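You operate a simulated robot arm through the tools that you are given. There is no shell and no other tool.

You run a simulated robot arm. Do the job below in one go: nothing can be reset, and whatever is moved stays where it is left.

Task
Tighten the yellow and white wing nuts, then fill the mould to the white band.
Fine: shut the valve again.

It is judged by the outcome, as a careful person would: the job done as asked, and still so three seconds after it is handed in. It fails if anything else is knocked over, pushed out of place, dropped, spilled or broken.

Robot
A 6-joint arm with a two-finger parallel gripper, fixed in place. Base frame: the origin is at the foot of the arm, x ahead of it, y to its left, z up; the work surface is at about z = 0. Lengths are in cm, angles in rad, forces in N, time in s.
With the tool pointing down near the work surface it reaches from about 24 to 58 cm from the base axis. Its first joint turns from -2.897 to 2.897 rad. Payload 1.5 kg.
The TCP is the grasp point between the finger pads, 3 cm short of the fingertips. In the tool frame z runs along the fingers and y along their closing line. The gripper opens to 8 cm. The fingers are 1.7 cm wide and 1.2 cm thick; the gripper's body (4 by 8.2 cm) begins 8 cm behind the TCP.
Orientation is that of the tool frame in the base frame, as [roll, pitch, yaw] about the fixed x, y, z axes, in that order (R = Rz(yaw) Ry(pitch) Rx(roll)). With the fingers straight down and closing along the base's y, the tool's x points along the base's -x, its y along +y and its z along -z.

Tools
- The arm moves only by the tool servo_tool. Its argument "steps" is a list of rows, each a list of 3 entries, a list of its own where there are three numbers: the turn, a rotation vector about the tool's x, y, z in units of 5 degrees (1.0 is 5 degrees), then the shift along the tool's x, y, z in units of 50 mm (1.0 is 50 mm), then the closure in counts, from 0 (fully open) to 255 (shut). In form: [[[rx, ry, rz], [dx, dy, dz], grip], ...]. A call has 1 to 20 rows; each row shifts and turns the commanded pose from where the row before left it, along the tool's axes as they then stand. A call with a number of a shift or a turn outside -1 to 1 is refused whole. A row lasts 0.2 s, in which the tool goes at most 5 cm and 0.15 rad; a call with a longer step from one row to the next is refused whole, and so is a gripper value outside its range. A pose out of reach is approached as far as the arm can. The call stops where the force on the tool passes 40 N (or 10 N more than at its start, if that is more) or the arm is blocked; 0.2 s more then pass. The fingers move at their own pace (about 7.2 cm/s each) and stop on an object; they squeeze with about 31 N. The grip force told is the motor's: it shows also when the fingers shut on nothing. Time passes only in rows, and 0.2 s behind the last, so rows that do not move let the fingers close. It gives the time, the measured TCP pose, the force on the tool (base axes), the opening and the grip force at its end, in the units of the frame above (readings bear some noise), with the torque about the TCP (base axes, N m) and any sound that the robot's microphone picked up.
- Cameras (640 x 400 px; columns grow to the right, rows downward): "scene" is fixed at [5.03, -49.94, 85.03]; the picture's right is [0.59, -0.81, 0.00], its down [-0.63, -0.46, -0.63] and it looks along [0.51, 0.37, -0.78] (base axes); focal length 295 px, centre (320, 200). "wrist" rides on the gripper at [7.2, -0.7, -12.2] in the tool frame; the picture's right is [0.09, 1.00, 0.00], its down [-0.84, 0.08, -0.54] and it looks along [-0.54, 0.05, 0.84] (tool axes); focal length 238 px, centre (320, 200). There is no depth. A picture from a camera that has moved, and an enlarged one, comes with that camera's place and axes in the base frame and with its lens.
- get_image(camera): a new picture of that camera. The clock stands still meanwhile.
- inspect(camera, box): a new picture of the part [left, top, right, bottom] of that camera's present view, enlarged. The clock stands still meanwhile.
- job_done(): hands the job in; it is judged then, once.

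Nothing tells you positions but the pictures and the camera data. Unless the task says otherwise, let go and move clear before handing in.

The tools are called after "Emit:" by a JSON object that holds its "api" and its "payload". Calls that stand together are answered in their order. servo_tool: Moves the arm, as the interface text tells. Its arguments: {"type":"object","properties":{"steps":{"type":"array","items":{"type":"array"}}},"required":["steps"]} The other tools are called the same way: get_image (camera) takes a picture; inspect (camera, box) takes an enlarged picture of a part of a camera's view; job_done () hands the job in.

At the start:

```text
time: 0.0
eef_pos: [28.82, -2.59, 47.6]
ee_rot: [-3.141, -0.001, 3.14]
wrist_force: [-0.4, 1.0, -0.4]
ft_torque: [-0.02, 0.01, 0.01]
grip_width: 7.98
grasp_force: 0.0
```

scene: 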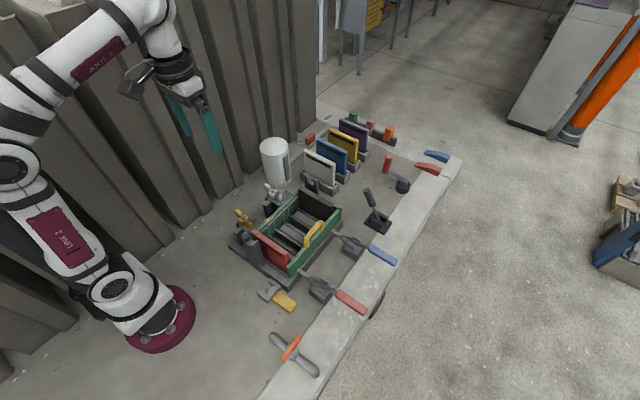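
wrist: 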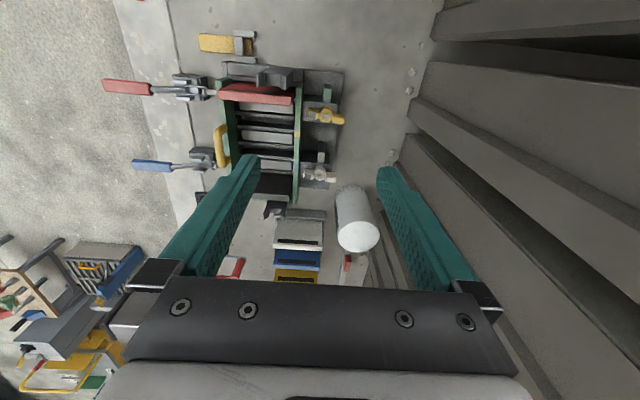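

I see a mould frame (green/red) with wing nuts (yellow and white-ish), a white tank and toggle clamps. I'll look closer at both views before moving.

Emit:
{"api": "inspect", "payload": {"camera": "scene", "box": [220, 120, 380, 220]}}

Emit:
{"api": "inspect", "payload": {"camera": "scene", "box": [220, 190, 380, 290]}}

Emit:
{"api": "inspect", "payload": {"camera": "wrist", "box": [190, 60, 390, 185]}}

Emit:
{"api": "inspect", "payload": {"camera": "wrist", "box": [230, 160, 390, 260]}}

```text
4.00 times, centred on (300, 170) of scene
camera zoom: at [5.03, -49.94, 85.03], right [0.59, -0.81, 0.0], down [-0.63, -0.46, -0.63], along [0.51, 0.37, -0.78], focal length 1181 px, centre (400, 320)
```

zoom: 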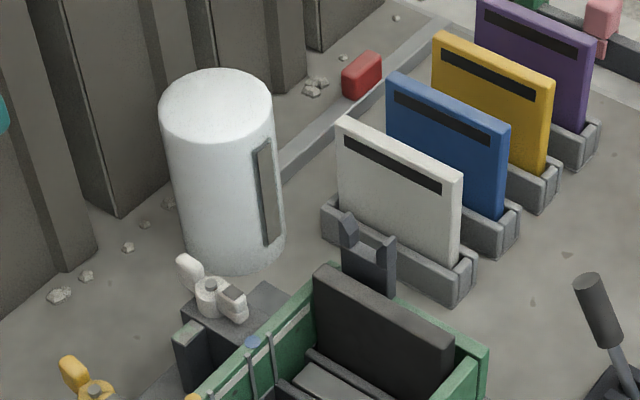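

```text
4.00 times, centred on (300, 240) of scene
camera zoom: at [5.03, -49.94, 85.03], right [0.59, -0.81, 0.0], down [-0.63, -0.46, -0.63], along [0.51, 0.37, -0.78], focal length 1181 px, centre (400, 40)
```

zoom: 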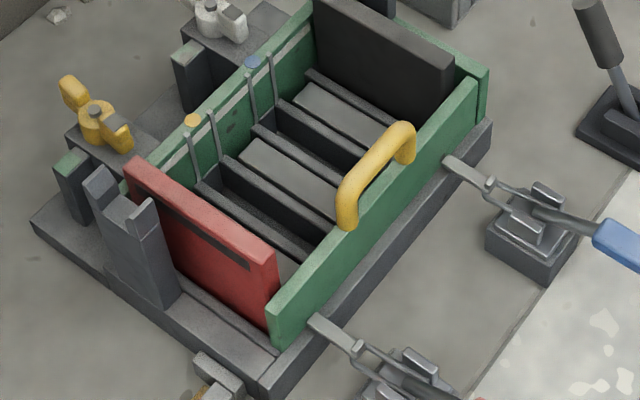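

```text
3.20 times, centred on (290, 122) of wrist
camera zoom: at [21.82, -3.2, 59.94], right [-0.09, 1.0, 0.0], down [0.84, 0.08, 0.54], along [0.54, 0.05, -0.84], focal length 763 px, centre (416, 448)
```

zoom: 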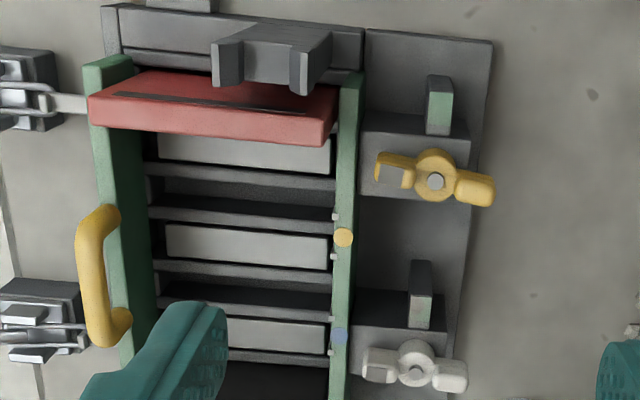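

```text
4.00 times, centred on (310, 210) of wrist
camera zoom: at [21.82, -3.2, 59.94], right [-0.09, 1.0, 0.0], down [0.84, 0.08, 0.54], along [0.54, 0.05, -0.84], focal length 953 px, centre (360, 160)
```

zoom: 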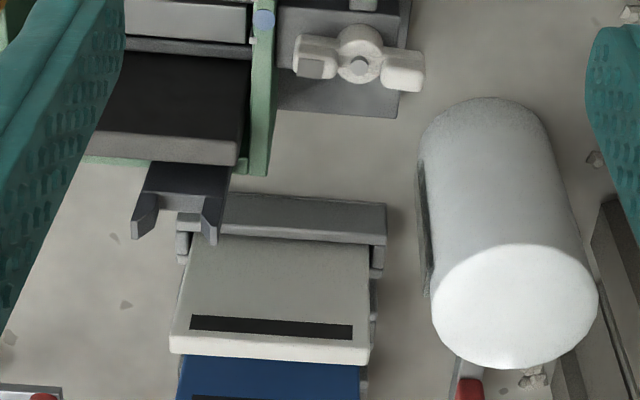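

The wing nuts are on blocks along the left (+y) side of the mould. I still need to find the valve and the bands, so I'll look at the rest of the scene.

Emit:
{"api": "inspect", "payload": {"camera": "scene", "box": [330, 100, 470, 187]}}

Emit:
{"api": "inspect", "payload": {"camera": "scene", "box": [320, 170, 430, 240]}}

Emit:
{"api": "inspect", "payload": {"camera": "scene", "box": [240, 270, 400, 370]}}

Emit:
{"api": "inspect", "payload": {"camera": "scene", "box": [225, 180, 345, 255]}}

Emit:
{"api": "inspect", "payload": {"camera": "wrist", "box": [0, 200, 200, 325]}}

```text
4.57 times, centred on (400, 144) of scene
camera zoom: at [5.03, -49.94, 85.03], right [0.59, -0.81, 0.0], down [-0.63, -0.46, -0.63], along [0.51, 0.37, -0.78], focal length 1350 px, centre (-46, 458)
```

zoom: 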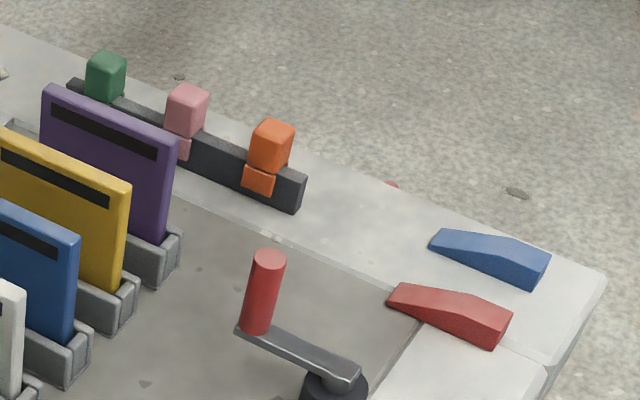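

```text
5.71 times, centred on (375, 205) of scene
camera zoom: at [5.03, -49.94, 85.03], right [0.59, -0.81, 0.0], down [-0.63, -0.46, -0.63], along [0.51, 0.37, -0.78], focal length 1687 px, centre (6, 171)
```

zoom: 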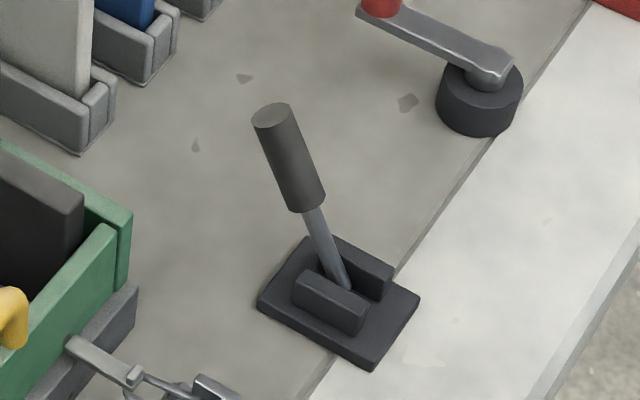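

```text
4.00 times, centred on (320, 320) of scene
camera zoom: at [5.03, -49.94, 85.03], right [0.59, -0.81, 0.0], down [-0.63, -0.46, -0.63], along [0.51, 0.37, -0.78], focal length 1181 px, centre (320, -280)
```

zoom: 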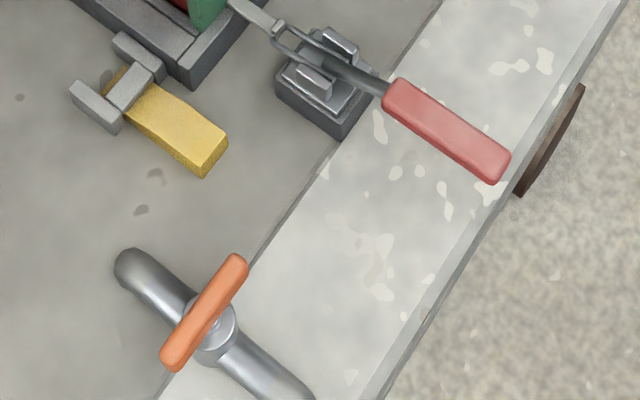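

```text
5.33 times, centred on (285, 218) of scene
camera zoom: at [5.03, -49.94, 85.03], right [0.59, -0.81, 0.0], down [-0.63, -0.46, -0.63], along [0.51, 0.37, -0.78], focal length 1575 px, centre (507, 107)
```

zoom: 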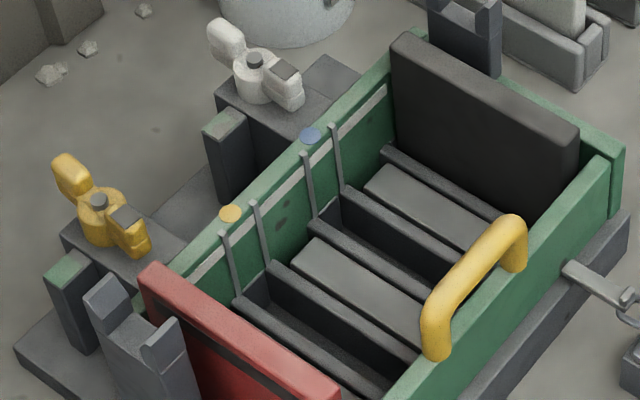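

```text
3.20 times, centred on (100, 262) of wrist
camera zoom: at [21.82, -3.2, 59.94], right [-0.09, 1.0, 0.0], down [0.84, 0.08, 0.54], along [0.54, 0.05, -0.84], focal length 763 px, centre (1024, 0)
```

zoom: 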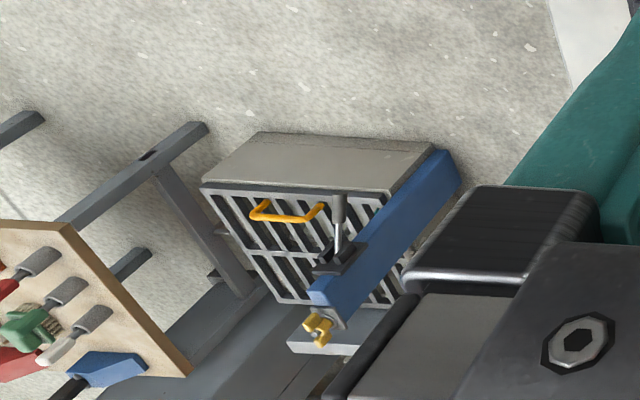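

The pipe with the orange handle at about (14.7, -34.8) looks like the valve, and its handle lies across the pipe, so it is probably shut. The wing nuts triangulate to about (33, -1, 12) yellow and (46, -1, 12) white. I'll move the arm lower over the nuts to look closer.

Emit:
{"api": "servo_tool", "payload": {"steps": [[[0, 0, 0], [-0.1, 0.06, 0.7], 0], [[0, 0, 0], [-0.1, 0.06, 0.7], 0], [[0, 0, 0], [-0.1, 0.06, 0.7], 0], [[0, 0, 0], [-0.1, 0.06, 0.7], 0], [[0, 0, 0], [0, 0.06, 0.5], 0], [[0, 0, 0], [0, 0, 0], 0]]}}

Emit:
{"api": "get_image", "payload": {"camera": "wrist"}}

Emit:
{"api": "get_image", "payload": {"camera": "scene"}}

```text
time: 1.4
eef_pos: [30.7, -1.06, 31.1]
ee_rot: [3.141, 0.0, -3.141]
wrist_force: [0.0, -0.2, -0.3]
ft_torque: [0.05, -0.02, 0.0]
grip_width: 7.99
grasp_force: 0.1
```

```text
taken
camera wrist: at [23.6, -1.69, 43.5], right [-0.09, 1.0, 0.0], down [0.84, 0.08, 0.54], along [0.54, 0.05, -0.84], focal length 238 px, centre (320, 200)
```

wrist: 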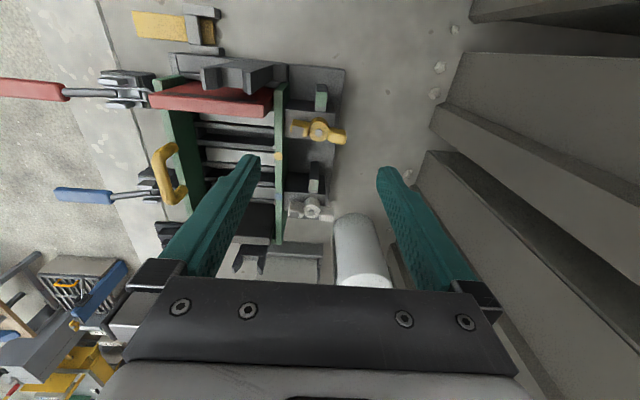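

```text
taken
```

scene: 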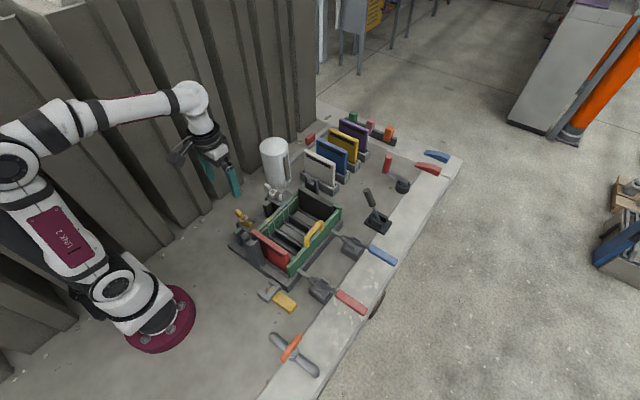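

Emit:
{"api": "inspect", "payload": {"camera": "wrist", "box": [240, 60, 400, 160]}}

Emit:
{"api": "inspect", "payload": {"camera": "wrist", "box": [240, 150, 400, 250]}}

Emit:
{"api": "inspect", "payload": {"camera": "wrist", "box": [120, 50, 300, 162]}}

```text
4.00 times, centred on (320, 110) of wrist
camera zoom: at [23.6, -1.69, 43.5], right [-0.09, 1.0, 0.0], down [0.84, 0.08, 0.54], along [0.54, 0.05, -0.84], focal length 953 px, centre (320, 560)
```

zoom: 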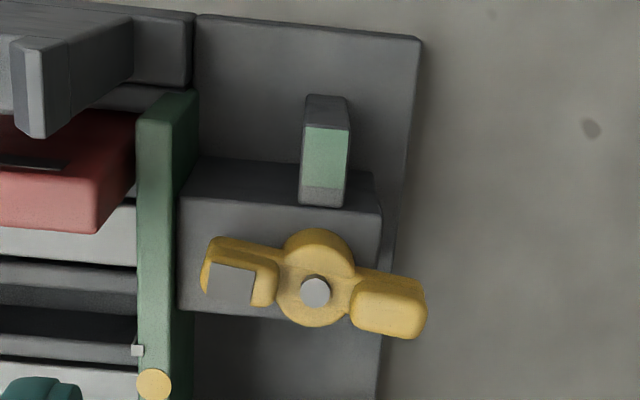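

```text
4.00 times, centred on (320, 200) of wrist
camera zoom: at [23.6, -1.69, 43.5], right [-0.09, 1.0, 0.0], down [0.84, 0.08, 0.54], along [0.54, 0.05, -0.84], focal length 953 px, centre (320, 200)
```

zoom: 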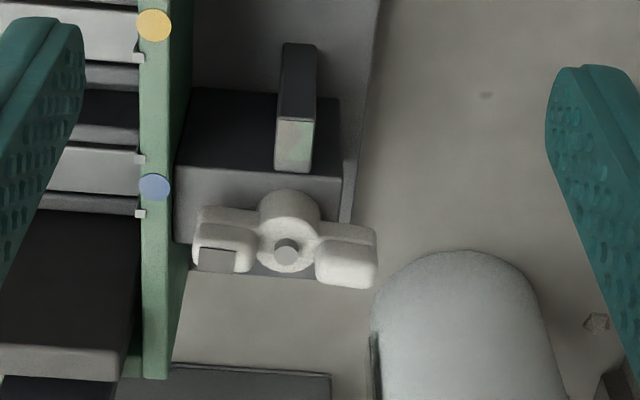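

```text
3.56 times, centred on (210, 106) of wrist
camera zoom: at [23.6, -1.69, 43.5], right [-0.09, 1.0, 0.0], down [0.84, 0.08, 0.54], along [0.54, 0.05, -0.84], focal length 848 px, centre (711, 534)
```

zoom: 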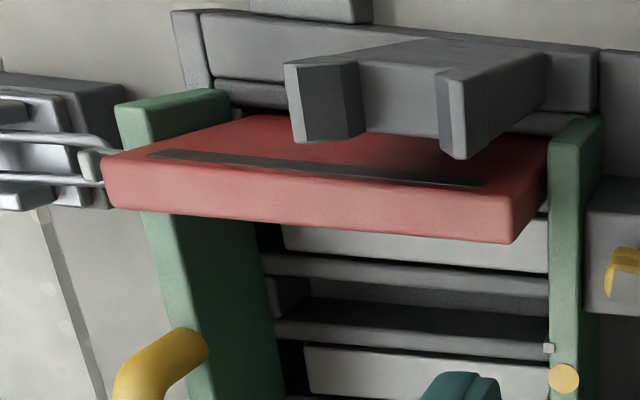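

The wings with the grey patch point at the mould (-y), and each nut has a post with a green patch 90° clockwise from there. I'll drop lower for a closer look at their heights.

Emit:
{"api": "servo_tool", "payload": {"steps": [[[0, 0, 0], [0.1, 0, 0.7], 0], [[0, 0, 0], [0.1, 0, 0.7], 0], [[0, 0, 0], [0.1, 0, 0.6], 0], [[0, 0, 0], [0, 0, 0], 0]]}}

Emit:
{"api": "get_image", "payload": {"camera": "wrist"}}

Emit:
{"api": "inspect", "payload": {"camera": "wrist", "box": [240, 90, 400, 190]}}

Emit:
{"api": "inspect", "payload": {"camera": "wrist", "box": [240, 190, 400, 290]}}

```text
time: 2.4
eef_pos: [29.23, -0.75, 21.09]
ee_rot: [-3.139, -0.001, -3.141]
wrist_force: [0.4, 0.0, -0.3]
ft_torque: [-0.01, 0.02, 0.01]
grip_width: 8.0
grasp_force: 0.0
```

```text
taken
camera wrist: at [22.11, -1.43, 33.43], right [-0.09, 1.0, 0.0], down [0.84, 0.08, 0.54], along [0.54, 0.05, -0.84], focal length 238 px, centre (320, 200)
```

wrist: 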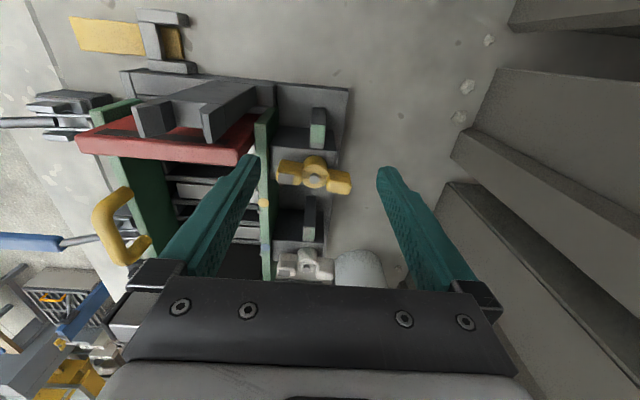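

```text
4.00 times, centred on (320, 140) of wrist
camera zoom: at [22.11, -1.43, 33.43], right [-0.09, 1.0, 0.0], down [0.84, 0.08, 0.54], along [0.54, 0.05, -0.84], focal length 953 px, centre (320, 440)
```

zoom: 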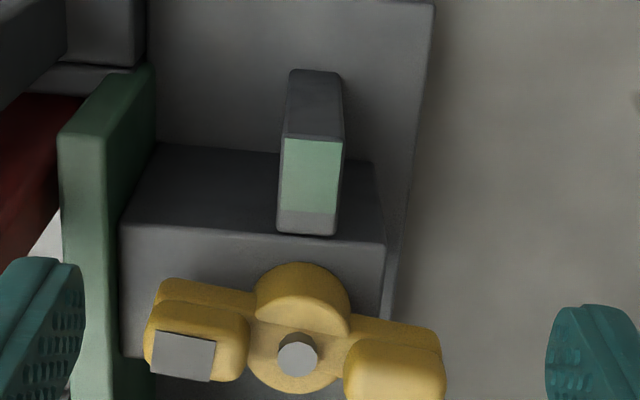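

```text
4.00 times, centred on (320, 240) of wrist
camera zoom: at [22.11, -1.43, 33.43], right [-0.09, 1.0, 0.0], down [0.84, 0.08, 0.54], along [0.54, 0.05, -0.84], focal length 953 px, centre (320, 40)
```

zoom: 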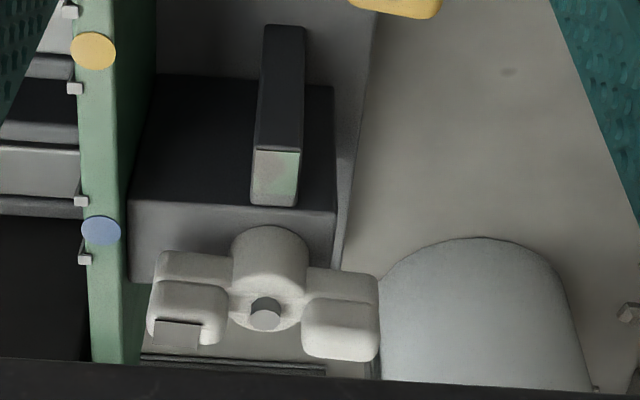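

The yellow bolt top comes out at about (33.1, -1.0, 12.2), the wing tops at z ≈ 13.3 and the block top at z ≈ 10. I'll grip the +y wing across its thickness and turn clockwise about the bolt, so I turn the tool 85° counter-clockwise above it first.

Emit:
{"api": "servo_tool", "payload": {"steps": [[[0, 0, 0], [-0.41, 0.24, 0], 60], [[0, 0, 0], [-0.41, 0.24, 0], 110], [[0, 0, -1], [0, 0, 0], 110], [[0, 0, -1], [0, 0, 0], 110], [[0, 0, -1], [0, 0, 0], 110], [[0, 0, -1], [0, 0, 0], 110], [[0, 0, -1], [0, 0, 0], 110], [[0, 0, -1], [0, 0, 0], 110], [[0, 0, -1], [0, 0, 0], 110], [[0, 0, -1], [0, 0, 0], 110], [[0, 0, -1], [0, 0, 0], 110], [[0, 0, -1], [0, 0, 0], 110], [[0, 0, -1], [0, 0, 0], 110], [[0, 0, -1], [0, 0, 0], 110], [[0, 0, -1], [0, 0, 0], 110], [[0, 0, -1], [0, 0, 0], 110], [[0, 0, -1], [0, 0, 0], 110], [[0, 0, -1], [0, 0, 0], 110], [[0, 0, -1], [0, 0, 0], 110], [[0, 0, 0], [0, 0, 0], 110]]}}

Emit:
{"api": "get_image", "payload": {"camera": "wrist"}}

Emit:
{"api": "inspect", "payload": {"camera": "scene", "box": [180, 140, 340, 240]}}

```text
time: 6.6
eef_pos: [33.62, 1.36, 21.18]
ee_rot: [-3.14, -0.001, -1.658]
wrist_force: [0.4, 0.9, -1.0]
ft_torque: [0.03, -0.02, 0.0]
grip_width: 4.55
grasp_force: 0.0
```

```text
taken
camera wrist: at [33.67, -5.84, 33.54], right [-1.0, -0.01, 0.0], down [-0.01, 0.84, 0.54], along [0.0, 0.54, -0.84], focal length 238 px, centre (320, 200)
```

wrist: 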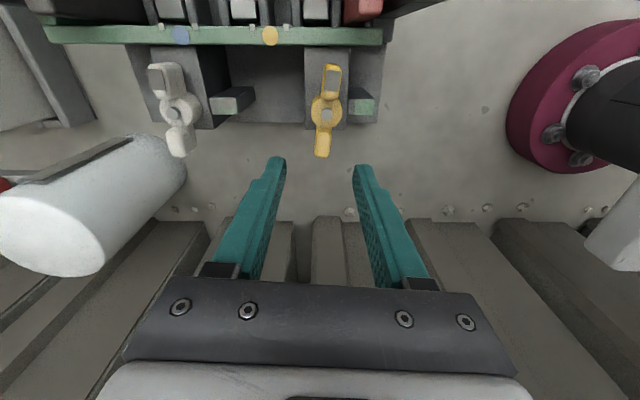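

```text
4.00 times, centred on (260, 190) of scene
camera zoom: at [5.03, -49.94, 85.03], right [0.59, -0.81, 0.0], down [-0.63, -0.46, -0.63], along [0.51, 0.37, -0.78], focal length 1181 px, centre (560, 240)
```

zoom: 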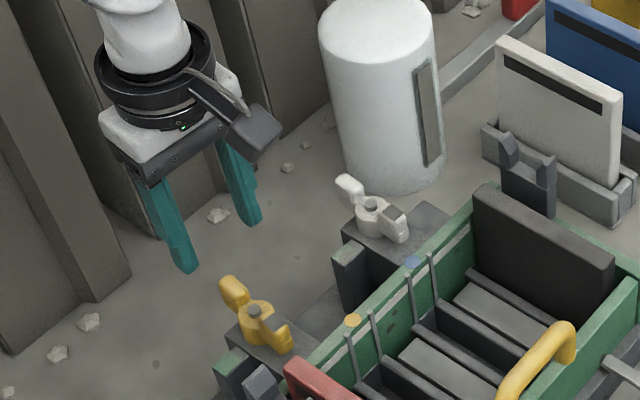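

Emit:
{"api": "inspect", "payload": {"camera": "wrist", "box": [260, 40, 420, 140]}}

Emit:
{"api": "inspect", "payload": {"camera": "wrist", "box": [120, 40, 280, 140]}}

```text
4.00 times, centred on (340, 90) of wrist
camera zoom: at [33.67, -5.84, 33.54], right [-1.0, -0.01, 0.0], down [-0.01, 0.84, 0.54], along [0.0, 0.54, -0.84], focal length 953 px, centre (240, 640)
```

zoom: 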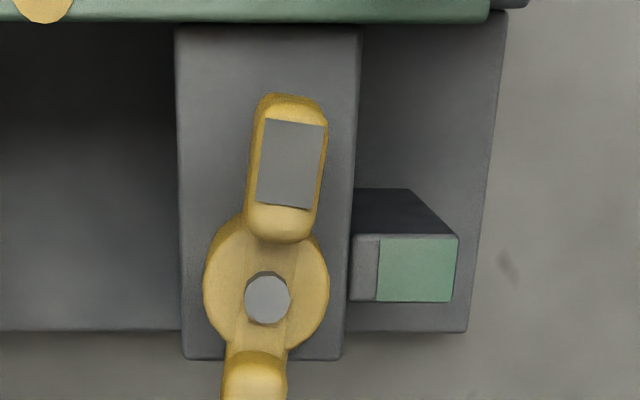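

```text
4.00 times, centred on (200, 90) of wrist
camera zoom: at [33.67, -5.84, 33.54], right [-1.0, -0.01, 0.0], down [-0.01, 0.84, 0.54], along [0.0, 0.54, -0.84], focal length 953 px, centre (800, 640)
```

zoom: 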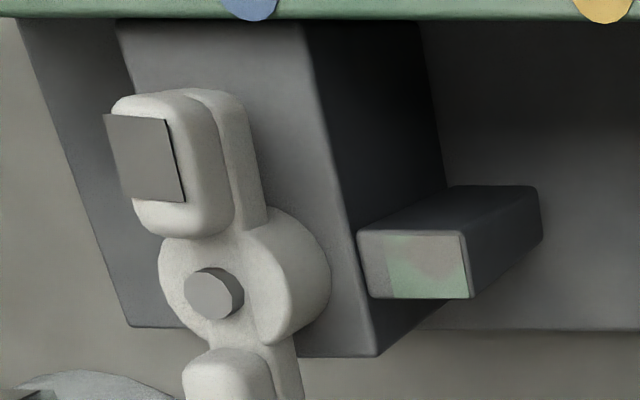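

The yellow wing sits about 7° clockwise of the y axis, and the +y wing centre is near (33.5, 1.7). I'll adjust and come down to just above the wing, then check.

Emit:
{"api": "servo_tool", "payload": {"steps": [[[0, 0, 0.4], [-0.07, 0.034, 0], 110], [[0, 0, 0], [0, 0, 0.3], 110], [[0, 0, 0], [0, 0, 0.3], 110], [[0, 0, 0], [0, 0, 0.2], 110], [[0, 0, 0], [0, 0, 0], 110], [[0, 0, 0], [0, 0, 0], 110]]}}

Emit:
{"api": "get_image", "payload": {"camera": "wrist"}}

Emit:
{"api": "inspect", "payload": {"camera": "wrist", "box": [240, 80, 400, 180]}}

Emit:
{"api": "inspect", "payload": {"camera": "scene", "box": [200, 170, 300, 232]}}

```text
time: 8.0
eef_pos: [33.44, 1.67, 17.12]
ee_rot: [-3.141, 0.0, -1.693]
wrist_force: [-0.6, -0.5, 0.1]
ft_torque: [0.04, -0.04, 0.03]
grip_width: 4.56
grasp_force: 0.1
```

```text
taken
camera wrist: at [33.3, -5.48, 29.47], right [-1.0, 0.03, 0.0], down [0.03, 0.84, 0.54], along [0.02, 0.54, -0.84], focal length 238 px, centre (320, 200)
```

wrist: 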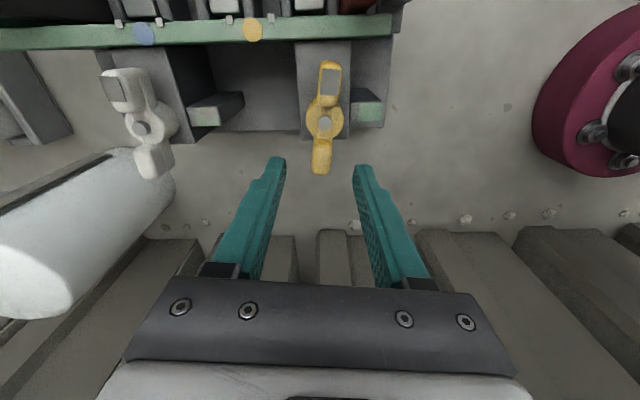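

```text
4.00 times, centred on (320, 130) of wrist
camera zoom: at [33.3, -5.48, 29.47], right [-1.0, 0.03, 0.0], down [0.03, 0.84, 0.54], along [0.02, 0.54, -0.84], focal length 953 px, centre (320, 480)
```

zoom: 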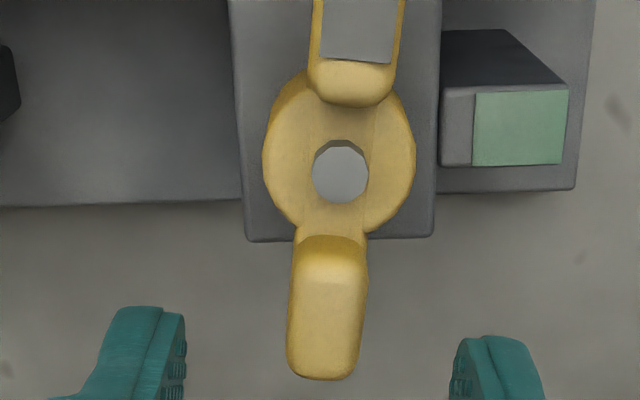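

```text
6.40 times, centred on (250, 201) of scene
camera zoom: at [5.03, -49.94, 85.03], right [0.59, -0.81, 0.0], down [-0.63, -0.46, -0.63], along [0.51, 0.37, -0.78], focal length 1890 px, centre (768, 194)
```

zoom: 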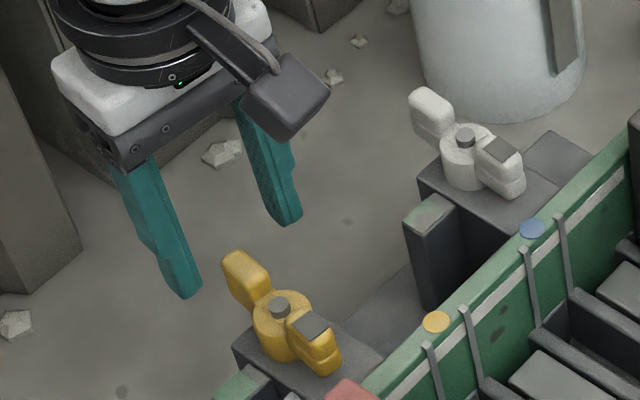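

The fingers straddle the +y wing, about 1.4 cm thick, with clearance on both sides. I'll descend to TCP z ≈ 14 and close.

Emit:
{"api": "servo_tool", "payload": {"steps": [[[0, 0, 0], [0, 0, 0.2], 110], [[0, 0, 0], [0, 0, 0.2], 110], [[0, 0, 0], [0, 0, 0.2], 110], [[0, 0, 0], [0, 0, 0], 110], [[0, 0, 0], [0, 0, 0], 180], [[0, 0, 0], [0, 0, 0], 255], [[0, 0, 0], [0, 0, 0], 255], [[0, 0, 0], [0, 0, 0], 255]]}}

Emit:
{"api": "get_image", "payload": {"camera": "wrist"}}

Emit:
{"api": "inspect", "payload": {"camera": "scene", "box": [200, 170, 300, 232]}}

```text
time: 9.8
eef_pos: [33.32, 1.74, 14.08]
ee_rot: [3.141, 0.0, -1.695]
wrist_force: [-14.4, 0.7, 4.4]
ft_torque: [0.23, -0.37, -0.39]
grip_width: 1.36
grasp_force: 30.4
```

```text
taken
camera wrist: at [33.25, -5.43, 26.35], right [-1.0, 0.03, 0.0], down [0.03, 0.84, 0.54], along [0.02, 0.54, -0.84], focal length 238 px, centre (320, 200)
```

wrist: 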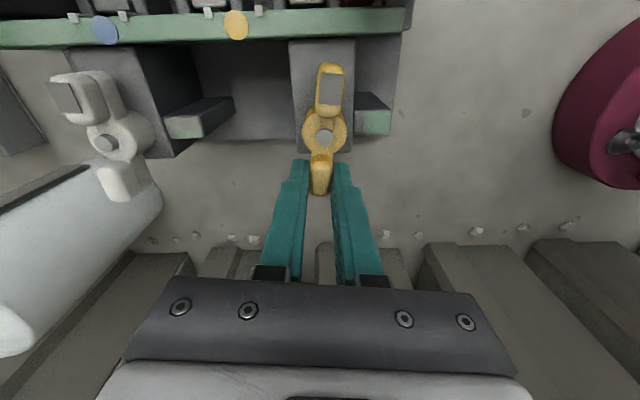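

```text
6.40 times, centred on (250, 201) of scene
camera zoom: at [5.03, -49.94, 85.03], right [0.59, -0.81, 0.0], down [-0.63, -0.46, -0.63], along [0.51, 0.37, -0.78], focal length 1890 px, centre (768, 194)
```

zoom: 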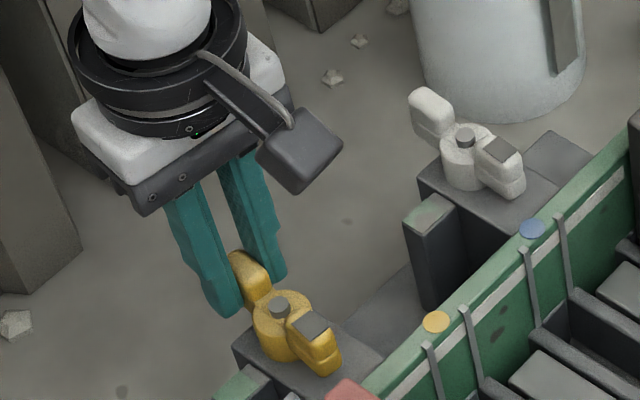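

The wing is gripped at 1.36 cm wide. Next I turn clockwise about the bolt axis in small steps, watching the force.

Emit:
{"api": "servo_tool", "payload": {"steps": [[[0, 0, 0.5], [0.0005, -0.0236, 0], 255], [[0, 0, 0.5], [0.0005, -0.0236, 0], 255], [[0, 0, 0.5], [0.0005, -0.0236, 0], 255], [[0, 0, 0.5], [0.0005, -0.0236, 0], 255], [[0, 0, 0.5], [0.0005, -0.0236, 0], 255], [[0, 0, 0.5], [0.0005, -0.0236, 0], 255]]}}

Emit:
{"api": "inspect", "payload": {"camera": "wrist", "box": [220, 40, 420, 165]}}

```text
time: 11.2
eef_pos: [34.08, 1.57, 14.08]
ee_rot: [3.138, -0.002, -1.955]
wrist_force: [-8.4, 5.0, -12.1]
ft_torque: [-0.52, -0.01, -0.22]
grip_width: 1.39
grasp_force: 30.0
```

```text
3.20 times, centred on (320, 102) of wrist
camera zoom: at [32.09, -5.31, 26.37], right [-0.96, 0.29, 0.0], down [0.24, 0.8, 0.54], along [0.16, 0.52, -0.84], focal length 763 px, centre (320, 512)
```

zoom: 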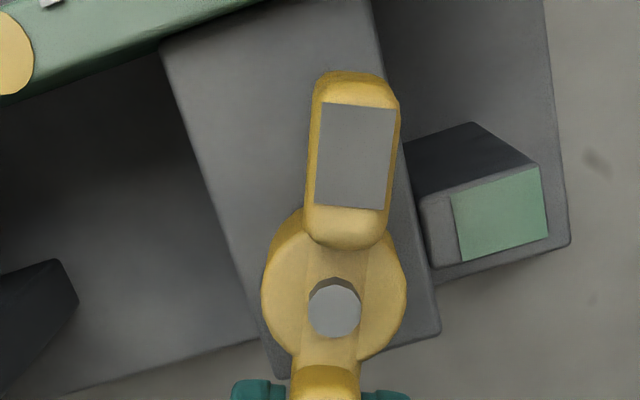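

Emit:
{"api": "servo_tool", "payload": {"steps": [[[0, 0, 0.5], [0.0005, -0.0236, 0], 255], [[0, 0, 0.5], [0.0005, -0.0236, 0], 255], [[0, 0, 0.5], [0.0005, -0.0236, 0], 255], [[0, 0, 0.5], [0.0005, -0.0236, 0], 255], [[0, 0, 0.5], [0.0005, -0.0236, 0], 255], [[0, 0, 0.5], [0.0005, -0.0236, 0], 255], [[0, 0, 0.5], [0.0005, -0.0236, 0], 255], [[0, 0, 0.5], [0.0005, -0.0236, 0], 255]]}}

Emit:
{"api": "inspect", "payload": {"camera": "wrist", "box": [220, 40, 420, 165]}}

```text
time: 13.0
eef_pos: [34.88, 0.98, 14.19]
ee_rot: [3.141, 0.002, -2.307]
wrist_force: [-15.2, 21.7, 10.8]
ft_torque: [0.2, 0.58, -0.65]
grip_width: 1.38
grasp_force: 30.1
```

```text
3.20 times, centred on (320, 102) of wrist
camera zoom: at [30.61, -4.77, 26.47], right [-0.8, 0.6, 0.0], down [0.5, 0.67, 0.54], along [0.33, 0.43, -0.84], focal length 763 px, centre (320, 512)
```

zoom: 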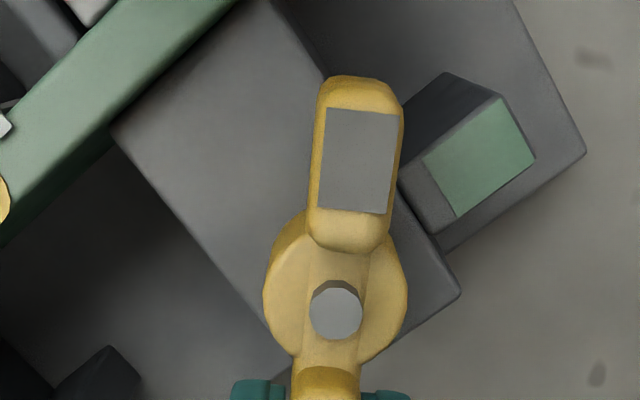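

The net torque about the bolt is near zero, so the side force comes from my turning circle being slightly off the true axis. I'll shift the tool a little to relieve it before going on.

Emit:
{"api": "servo_tool", "payload": {"steps": [[[0, 0, 0], [-0.005, 0.025, 0], 255], [[0, 0, 0], [0, 0, 0], 255]]}}

```text
time: 13.6
eef_pos: [34.89, 0.95, 14.25]
ee_rot: [-3.14, 0.001, -2.304]
wrist_force: [-10.5, -8.4, 11.6]
ft_torque: [0.06, 0.46, -0.09]
grip_width: 1.41
grasp_force: 30.9
```

Emit:
{"api": "servo_tool", "payload": {"steps": [[[0, 0, 0.5], [0.008, -0.0232, 0], 255], [[0, 0, 0.5], [0.004, -0.0232, 0], 255], [[0, 0, 0.5], [0.0005, -0.0232, 0], 255], [[0, 0, 0.5], [0.0005, -0.0232, 0], 255], [[0, 0, 0], [0, 0, 0], 255]]}}

Emit:
{"api": "inspect", "payload": {"camera": "wrist", "box": [220, 40, 420, 165]}}

```text
time: 14.8
eef_pos: [35.24, 0.67, 14.08]
ee_rot: [-3.141, -0.001, -2.479]
wrist_force: [-6.0, -22.5, -3.7]
ft_torque: [-0.52, 0.36, 0.37]
grip_width: 1.39
grasp_force: 30.5
```

```text
3.20 times, centred on (320, 102) of wrist
camera zoom: at [29.98, -4.22, 26.47], right [-0.69, 0.73, 0.0], down [0.61, 0.58, 0.54], along [0.4, 0.37, -0.84], focal length 763 px, centre (320, 512)
```

zoom: 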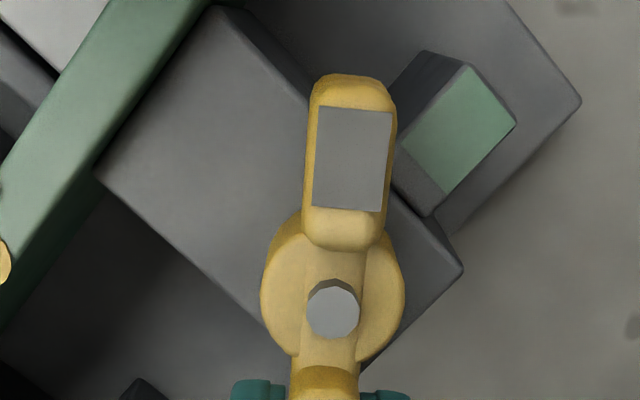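

Fitting the measured positions gives the true axis at (32.98, -1.09) and a radius of 2.85 cm. I'll correct for that and go on turning.

Emit:
{"api": "servo_tool", "payload": {"steps": [[[0, 0, 0], [0.0155, -0.0117, 0], 255], [[0, 0, 0.5], [0.0005, -0.0249, 0], 255], [[0, 0, 0.5], [0.0005, -0.0249, 0], 255], [[0, 0, 0.5], [0.0005, -0.0249, 0], 255], [[0, 0, 0.5], [0.0005, -0.0249, 0], 255], [[0, 0, 0.5], [0.0005, -0.0249, 0], 255], [[0, 0, 0.5], [0.0005, -0.0249, 0], 255], [[0, 0, 0], [0, 0, 0], 255]]}}

Emit:
{"api": "inspect", "payload": {"camera": "wrist", "box": [220, 40, 420, 165]}}

```text
time: 16.6
eef_pos: [35.49, 0.11, 14.25]
ee_rot: [3.14, 0.004, -2.741]
wrist_force: [4.5, 1.8, 21.8]
ft_torque: [0.16, -0.14, 0.03]
grip_width: 1.4
grasp_force: 30.7
```

```text
3.20 times, centred on (320, 102) of wrist
camera zoom: at [29.23, -3.32, 26.5], right [-0.47, 0.88, 0.0], down [0.74, 0.4, 0.54], along [0.48, 0.26, -0.84], focal length 763 px, centre (320, 512)
```

zoom: 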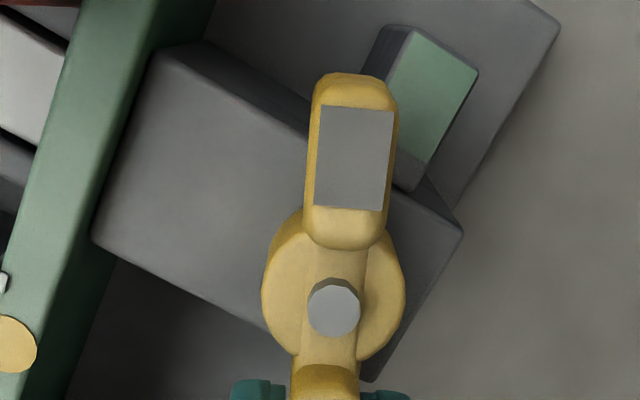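

Emit:
{"api": "servo_tool", "payload": {"steps": [[[0, 0, 0], [0, 0, 0], 255], [[0, 0, 0], [0, 0, 0], 255]]}}

Emit:
{"api": "inspect", "payload": {"camera": "scene", "box": [200, 170, 300, 232]}}

```text
time: 17.2
eef_pos: [35.54, 0.11, 14.26]
ee_rot: [3.142, 0.004, -2.74]
wrist_force: [11.2, 3.8, 18.5]
ft_torque: [0.15, -0.19, 0.05]
grip_width: 1.37
grasp_force: 30.3
```

```text
6.40 times, centred on (250, 201) of scene
camera zoom: at [5.03, -49.94, 85.03], right [0.59, -0.81, 0.0], down [-0.63, -0.46, -0.63], along [0.51, 0.37, -0.78], focal length 1890 px, centre (768, 194)
```

zoom: 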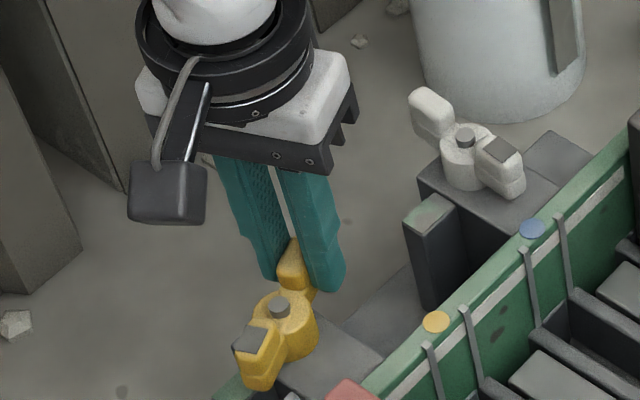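

Emit:
{"api": "servo_tool", "payload": {"steps": [[[0, 0, 0], [0, 0, -0.025], 255], [[0, 0, 0.5], [0.0005, -0.0249, 0], 255], [[0, 0, 0.5], [0.0005, -0.0249, 0], 255], [[0, 0, 0.5], [0.0005, -0.0249, 0], 255], [[0, 0, 0.5], [0.0005, -0.0249, 0], 255], [[0, 0, 0.5], [0.0005, -0.0249, 0], 255], [[0, 0, 0], [0, 0, 0], 255]]}}

Emit:
{"api": "inspect", "payload": {"camera": "wrist", "box": [220, 40, 420, 165]}}

```text
time: 18.8
eef_pos: [35.66, -0.62, 14.27]
ee_rot: [3.139, 0.0, -2.961]
wrist_force: [14.4, 19.1, -12.4]
ft_torque: [-0.23, -0.31, -0.44]
grip_width: 1.37
grasp_force: 30.7
```

```text
3.20 times, centred on (320, 102) of wrist
camera zoom: at [28.75, -2.48, 26.56], right [-0.27, 0.96, 0.0], down [0.81, 0.23, 0.54], along [0.52, 0.15, -0.84], focal length 763 px, centre (320, 512)
```

zoom: 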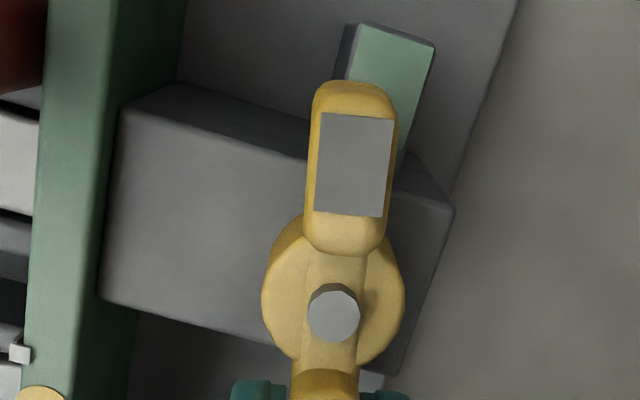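

Emit:
{"api": "servo_tool", "payload": {"steps": [[[0, 0, 0], [-0.011, 0.011, 0], 255], [[0, 0, 0.5], [0.0005, -0.0249, 0], 255], [[0, 0, 0.5], [0.0005, -0.0249, 0], 255], [[0, 0, 0.5], [0.0005, -0.0249, 0], 255], [[0, 0, 0.5], [0.0005, -0.0249, 0], 255], [[0, 0, 0], [0, 0, 0], 255]]}}

Emit:
{"api": "inspect", "payload": {"camera": "wrist", "box": [220, 40, 420, 165]}}

```text
time: 20.2
eef_pos: [35.73, -0.87, 14.3]
ee_rot: [-3.14, 0.0, -3.133]
wrist_force: [-18.1, -19.6, 13.2]
ft_torque: [-0.38, 0.43, 0.48]
grip_width: 1.43
grasp_force: 30.8
```

```text
3.20 times, centred on (320, 102) of wrist
camera zoom: at [28.58, -1.65, 26.56], right [-0.1, 0.99, 0.0], down [0.84, 0.08, 0.54], along [0.54, 0.05, -0.84], focal length 763 px, centre (320, 512)
```

zoom: 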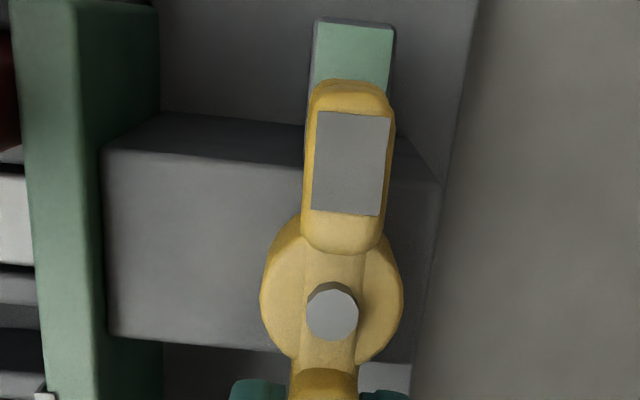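

The grey wing is now over the green patch on the post. I'll relieve the side force and nudge a few degrees more to see whether there is a tight stop.

Emit:
{"api": "servo_tool", "payload": {"steps": [[[0, 0, 0], [0.012, -0.012, 0], 255], [[0, 0, 0], [0, 0, 0], 255]]}}

Emit:
{"api": "servo_tool", "payload": {"steps": [[[0, 0, 0.5], [0.0005, -0.0249, 0], 255], [[0, 0, 0], [0, 0, 0], 255]]}}

Emit:
{"api": "servo_tool", "payload": {"steps": [[[0, 0, 0.5], [0.0005, -0.0249, 0], 255], [[0, 0, 0], [0, 0, 0], 255]]}}

```text
time: 20.8
eef_pos: [35.68, -0.97, 14.2]
ee_rot: [3.139, -0.001, -3.134]
wrist_force: [-19.6, -6.8, 11.3]
ft_torque: [-0.29, 0.41, 0.17]
grip_width: 1.4
grasp_force: 30.7
```

```text
time: 21.4
eef_pos: [35.55, -1.05, 14.26]
ee_rot: [3.14, 0.0, 3.105]
wrist_force: [-13.8, 4.9, -7.5]
ft_torque: [-0.16, -0.09, -0.13]
grip_width: 1.4
grasp_force: 30.2
```

```text
time: 22.0
eef_pos: [35.69, -1.18, 14.2]
ee_rot: [3.14, 0.002, 3.06]
wrist_force: [-21.2, 10.0, 5.4]
ft_torque: [0.01, 0.53, 0.26]
grip_width: 1.4
grasp_force: 30.8
```

Emit:
{"api": "servo_tool", "payload": {"steps": [[[0, 0, 0], [0.01, 0, 0], 255], [[0, 0, 0.4], [0.0005, -0.0199, 0], 255], [[0, 0, 0], [0, 0, 0], 255]]}}

Emit:
{"api": "inspect", "payload": {"camera": "wrist", "box": [220, 40, 420, 165]}}

```text
time: 22.8
eef_pos: [35.68, -1.25, 14.26]
ee_rot: [3.14, 0.003, 3.028]
wrist_force: [-10.2, 23.0, 4.9]
ft_torque: [0.25, 0.15, 0.56]
grip_width: 1.41
grasp_force: 30.3
```

```text
3.20 times, centred on (320, 102) of wrist
camera zoom: at [28.57, -1.08, 26.51], right [0.02, 1.0, 0.0], down [0.84, -0.02, 0.54], along [0.54, -0.01, -0.84], focal length 763 px, centre (320, 512)
```

zoom: 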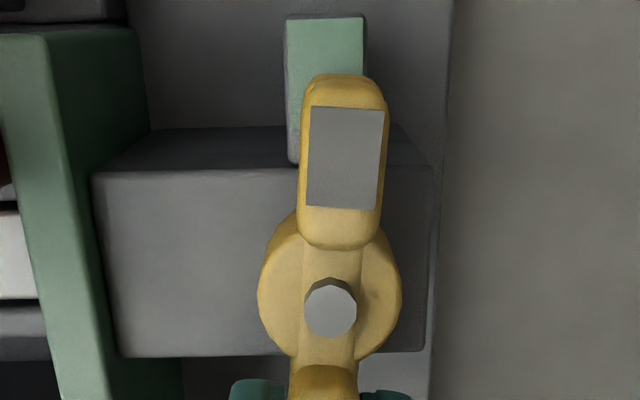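

The torque about the bolt has climbed from near 0 to about 1.2 N·m, and the wing sits over the green mark, so the yellow nut is tight. I'll let go and lift straight up.

Emit:
{"api": "servo_tool", "payload": {"steps": [[[0, 0, 0], [0, 0, 0], 150], [[0, 0, 0], [0, 0, 0], 110], [[0, 0, 0], [0, 0, -0.2], 110], [[0, 0, 0], [0, 0, -0.4], 110], [[0, 0, 0], [0, 0, -0.5], 110], [[0, 0, 0], [0, 0, -0.4], 110], [[0, 0, 0], [0, 0, 0], 110]]}}

Emit:
{"api": "get_image", "payload": {"camera": "wrist"}}

Emit:
{"api": "inspect", "payload": {"camera": "wrist", "box": [220, 80, 420, 205]}}

Emit:
{"api": "inspect", "payload": {"camera": "scene", "box": [200, 170, 300, 232]}}

```text
time: 24.4
eef_pos: [35.67, -1.29, 21.82]
ee_rot: [3.14, 0.001, 3.027]
wrist_force: [-0.6, -0.8, 0.7]
ft_torque: [0.04, -0.02, 0.01]
grip_width: 4.54
grasp_force: 0.0
```

```text
taken
camera wrist: at [28.57, -1.08, 34.04], right [0.02, 1.0, 0.0], down [0.84, -0.02, 0.54], along [0.54, -0.01, -0.84], focal length 238 px, centre (320, 200)
```

wrist: 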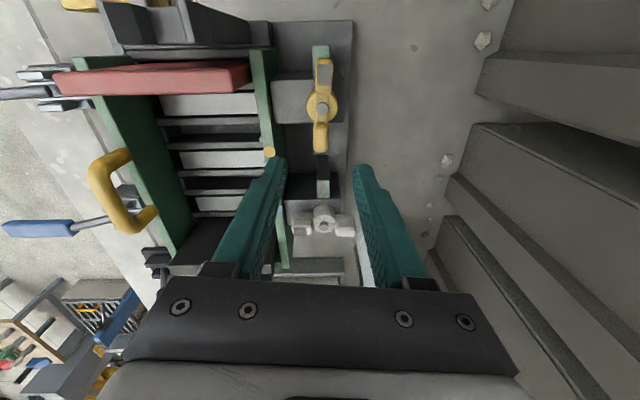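

```text
3.20 times, centred on (320, 142) of wrist
camera zoom: at [28.57, -1.08, 34.04], right [0.02, 1.0, 0.0], down [0.84, -0.02, 0.54], along [0.54, -0.01, -0.84], focal length 763 px, centre (320, 384)
```

zoom: 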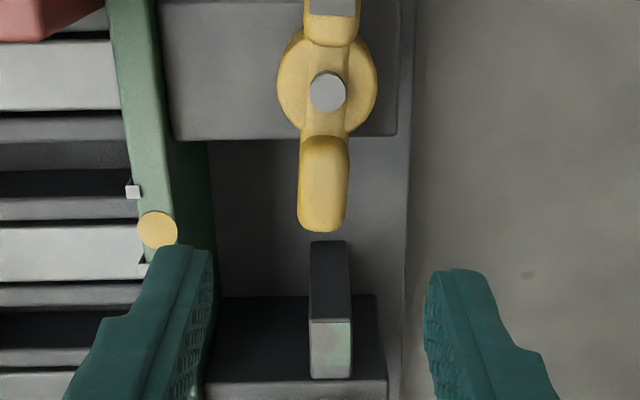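

```text
6.40 times, centred on (250, 201) of scene
camera zoom: at [5.03, -49.94, 85.03], right [0.59, -0.81, 0.0], down [-0.63, -0.46, -0.63], along [0.51, 0.37, -0.78], focal length 1890 px, centre (768, 194)
```

zoom: 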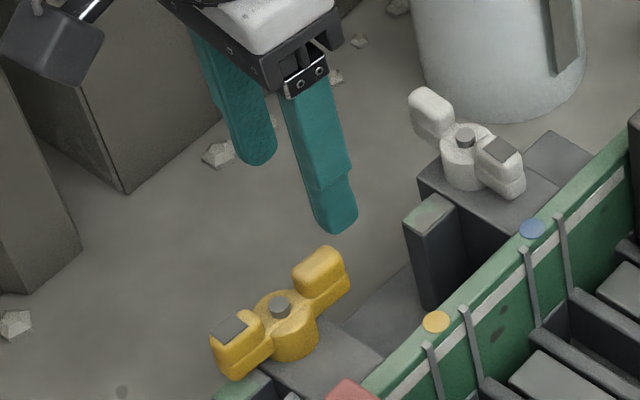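

The yellow nut stays put and looks right. Next the white nut: I'll move over its +y wing at about (46.4, 1.7) and turn the tool back counter-clockwise.

Emit:
{"api": "servo_tool", "payload": {"steps": [[[0, 0, -0.3], [-0.688, 0.279, 0], 110], [[0, 0, -0.4], [-0.688, 0.279, 0], 110], [[0, 0, 0], [-0.688, 0.279, 0], 110], [[0, 0, -1], [0, 0, 0], 110], [[0, 0, -1], [0, 0, 0], 110], [[0, 0, -1], [0, 0, 0], 110], [[0, 0, -1], [0, 0, 0], 110], [[0, 0, -1], [0, 0, 0], 110], [[0, 0, -1], [0, 0, 0], 110], [[0, 0, -1], [0, 0, 0], 110], [[0, 0, -1], [0, 0, 0], 110], [[0, 0, -1], [0, 0, 0], 110], [[0, 0, 0], [0, 0, 0], 110]]}}

Emit:
{"api": "servo_tool", "payload": {"steps": [[[0, 0, -1], [0, 0, 0], 110], [[0, 0, -1], [0, 0, 0], 110], [[0, 0, -1], [0, 0, 0], 110], [[0, 0, -1], [0, 0, 0], 110], [[0, 0, -1], [0, 0, 0], 110], [[0, 0, -1], [0, 0, 0], 110], [[0, 0, -1], [0, 0, 0], 110], [[0, 0, -1], [0, 0, 0], 110], [[0, 0, -1], [0, 0, 0], 110], [[0, 0, 0], [0, 0, 0], 110], [[0, 0, 0], [0, 0, 0], 110]]}}

Emit:
{"api": "get_image", "payload": {"camera": "wrist"}}

Emit:
{"api": "inspect", "payload": {"camera": "wrist", "box": [240, 40, 400, 140]}}

Emit:
{"api": "get_image", "payload": {"camera": "scene"}}

```text
time: 27.2
eef_pos: [46.36, 1.99, 21.78]
ee_rot: [3.141, 0.002, -2.407]
wrist_force: [-0.4, -1.4, -0.5]
ft_torque: [-0.02, 0.01, -0.01]
grip_width: 4.52
grasp_force: 0.1
```

```text
time: 29.6
eef_pos: [46.3, 1.91, 21.74]
ee_rot: [-3.141, 0.0, -1.623]
wrist_force: [-0.2, 0.1, 0.4]
ft_torque: [-0.03, 0.02, -0.01]
grip_width: 4.55
grasp_force: 0.0
```

```text
taken
camera wrist: at [46.67, -5.29, 34.09], right [-1.0, -0.04, 0.0], down [-0.03, 0.84, 0.54], along [-0.02, 0.54, -0.84], focal length 238 px, centre (320, 200)
```

wrist: 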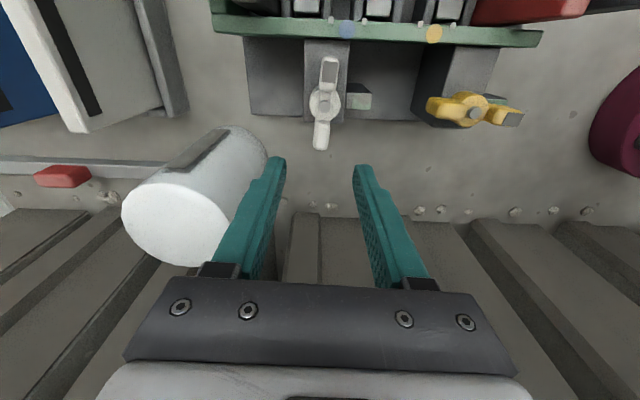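

```text
4.00 times, centred on (320, 90) of wrist
camera zoom: at [46.67, -5.29, 34.09], right [-1.0, -0.04, 0.0], down [-0.03, 0.84, 0.54], along [-0.02, 0.54, -0.84], focal length 953 px, centre (320, 640)
```

zoom: 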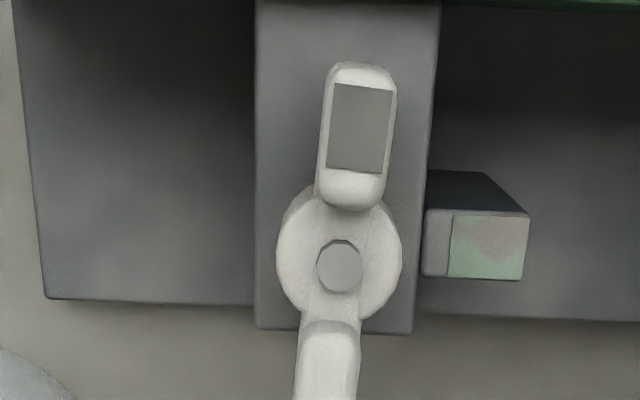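

```text
taken
```

scene: 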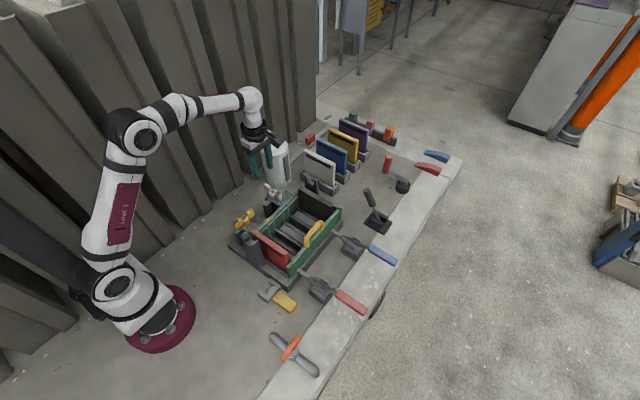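

Emit:
{"api": "servo_tool", "payload": {"steps": [[[0, 0, 0.3], [0.045, 0.023, 0], 110], [[0, 0, 0], [0, 0, 0.35], 110], [[0, 0, 0], [0, 0, 0.35], 110], [[0, 0, 0], [0, 0, 0.25], 110], [[0, 0, 0], [0, 0, 0], 110], [[0, 0, 0], [0, 0, 0], 110]]}}

Emit:
{"api": "inspect", "payload": {"camera": "wrist", "box": [240, 80, 400, 180]}}

Emit:
{"api": "inspect", "payload": {"camera": "scene", "box": [220, 130, 340, 205]}}

```text
time: 31.0
eef_pos: [46.23, 1.66, 16.99]
ee_rot: [-3.141, 0.0, -1.65]
wrist_force: [0.5, -0.9, 0.6]
ft_torque: [-0.02, 0.03, 0.02]
grip_width: 4.53
grasp_force: 0.0
```

```text
4.00 times, centred on (320, 130) of wrist
camera zoom: at [46.39, -5.54, 29.27], right [-1.0, -0.01, 0.0], down [-0.01, 0.84, 0.54], along [-0.01, 0.54, -0.84], focal length 953 px, centre (320, 480)
```

zoom: 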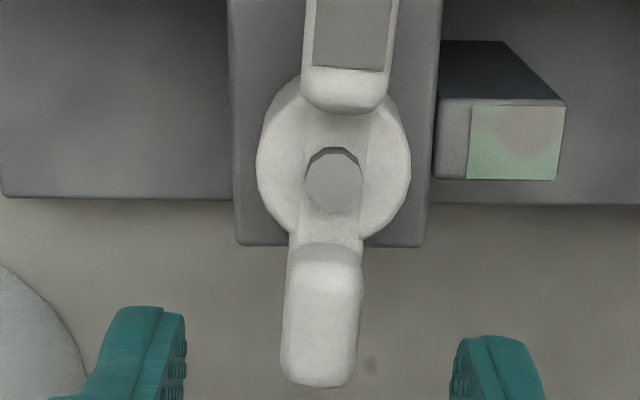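

```text
5.33 times, centred on (280, 168) of scene
camera zoom: at [5.03, -49.94, 85.03], right [0.59, -0.81, 0.0], down [-0.63, -0.46, -0.63], along [0.51, 0.37, -0.78], focal length 1575 px, centre (533, 373)
```

zoom: 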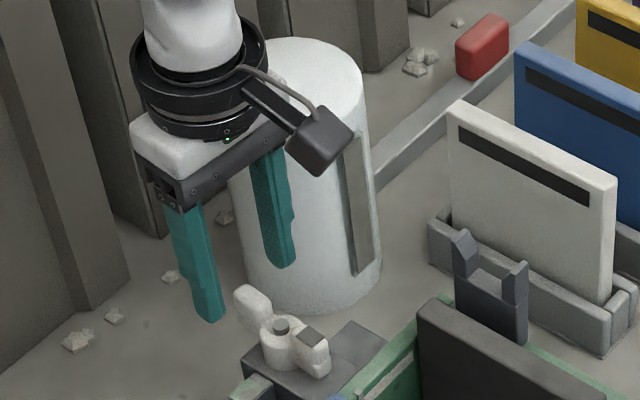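

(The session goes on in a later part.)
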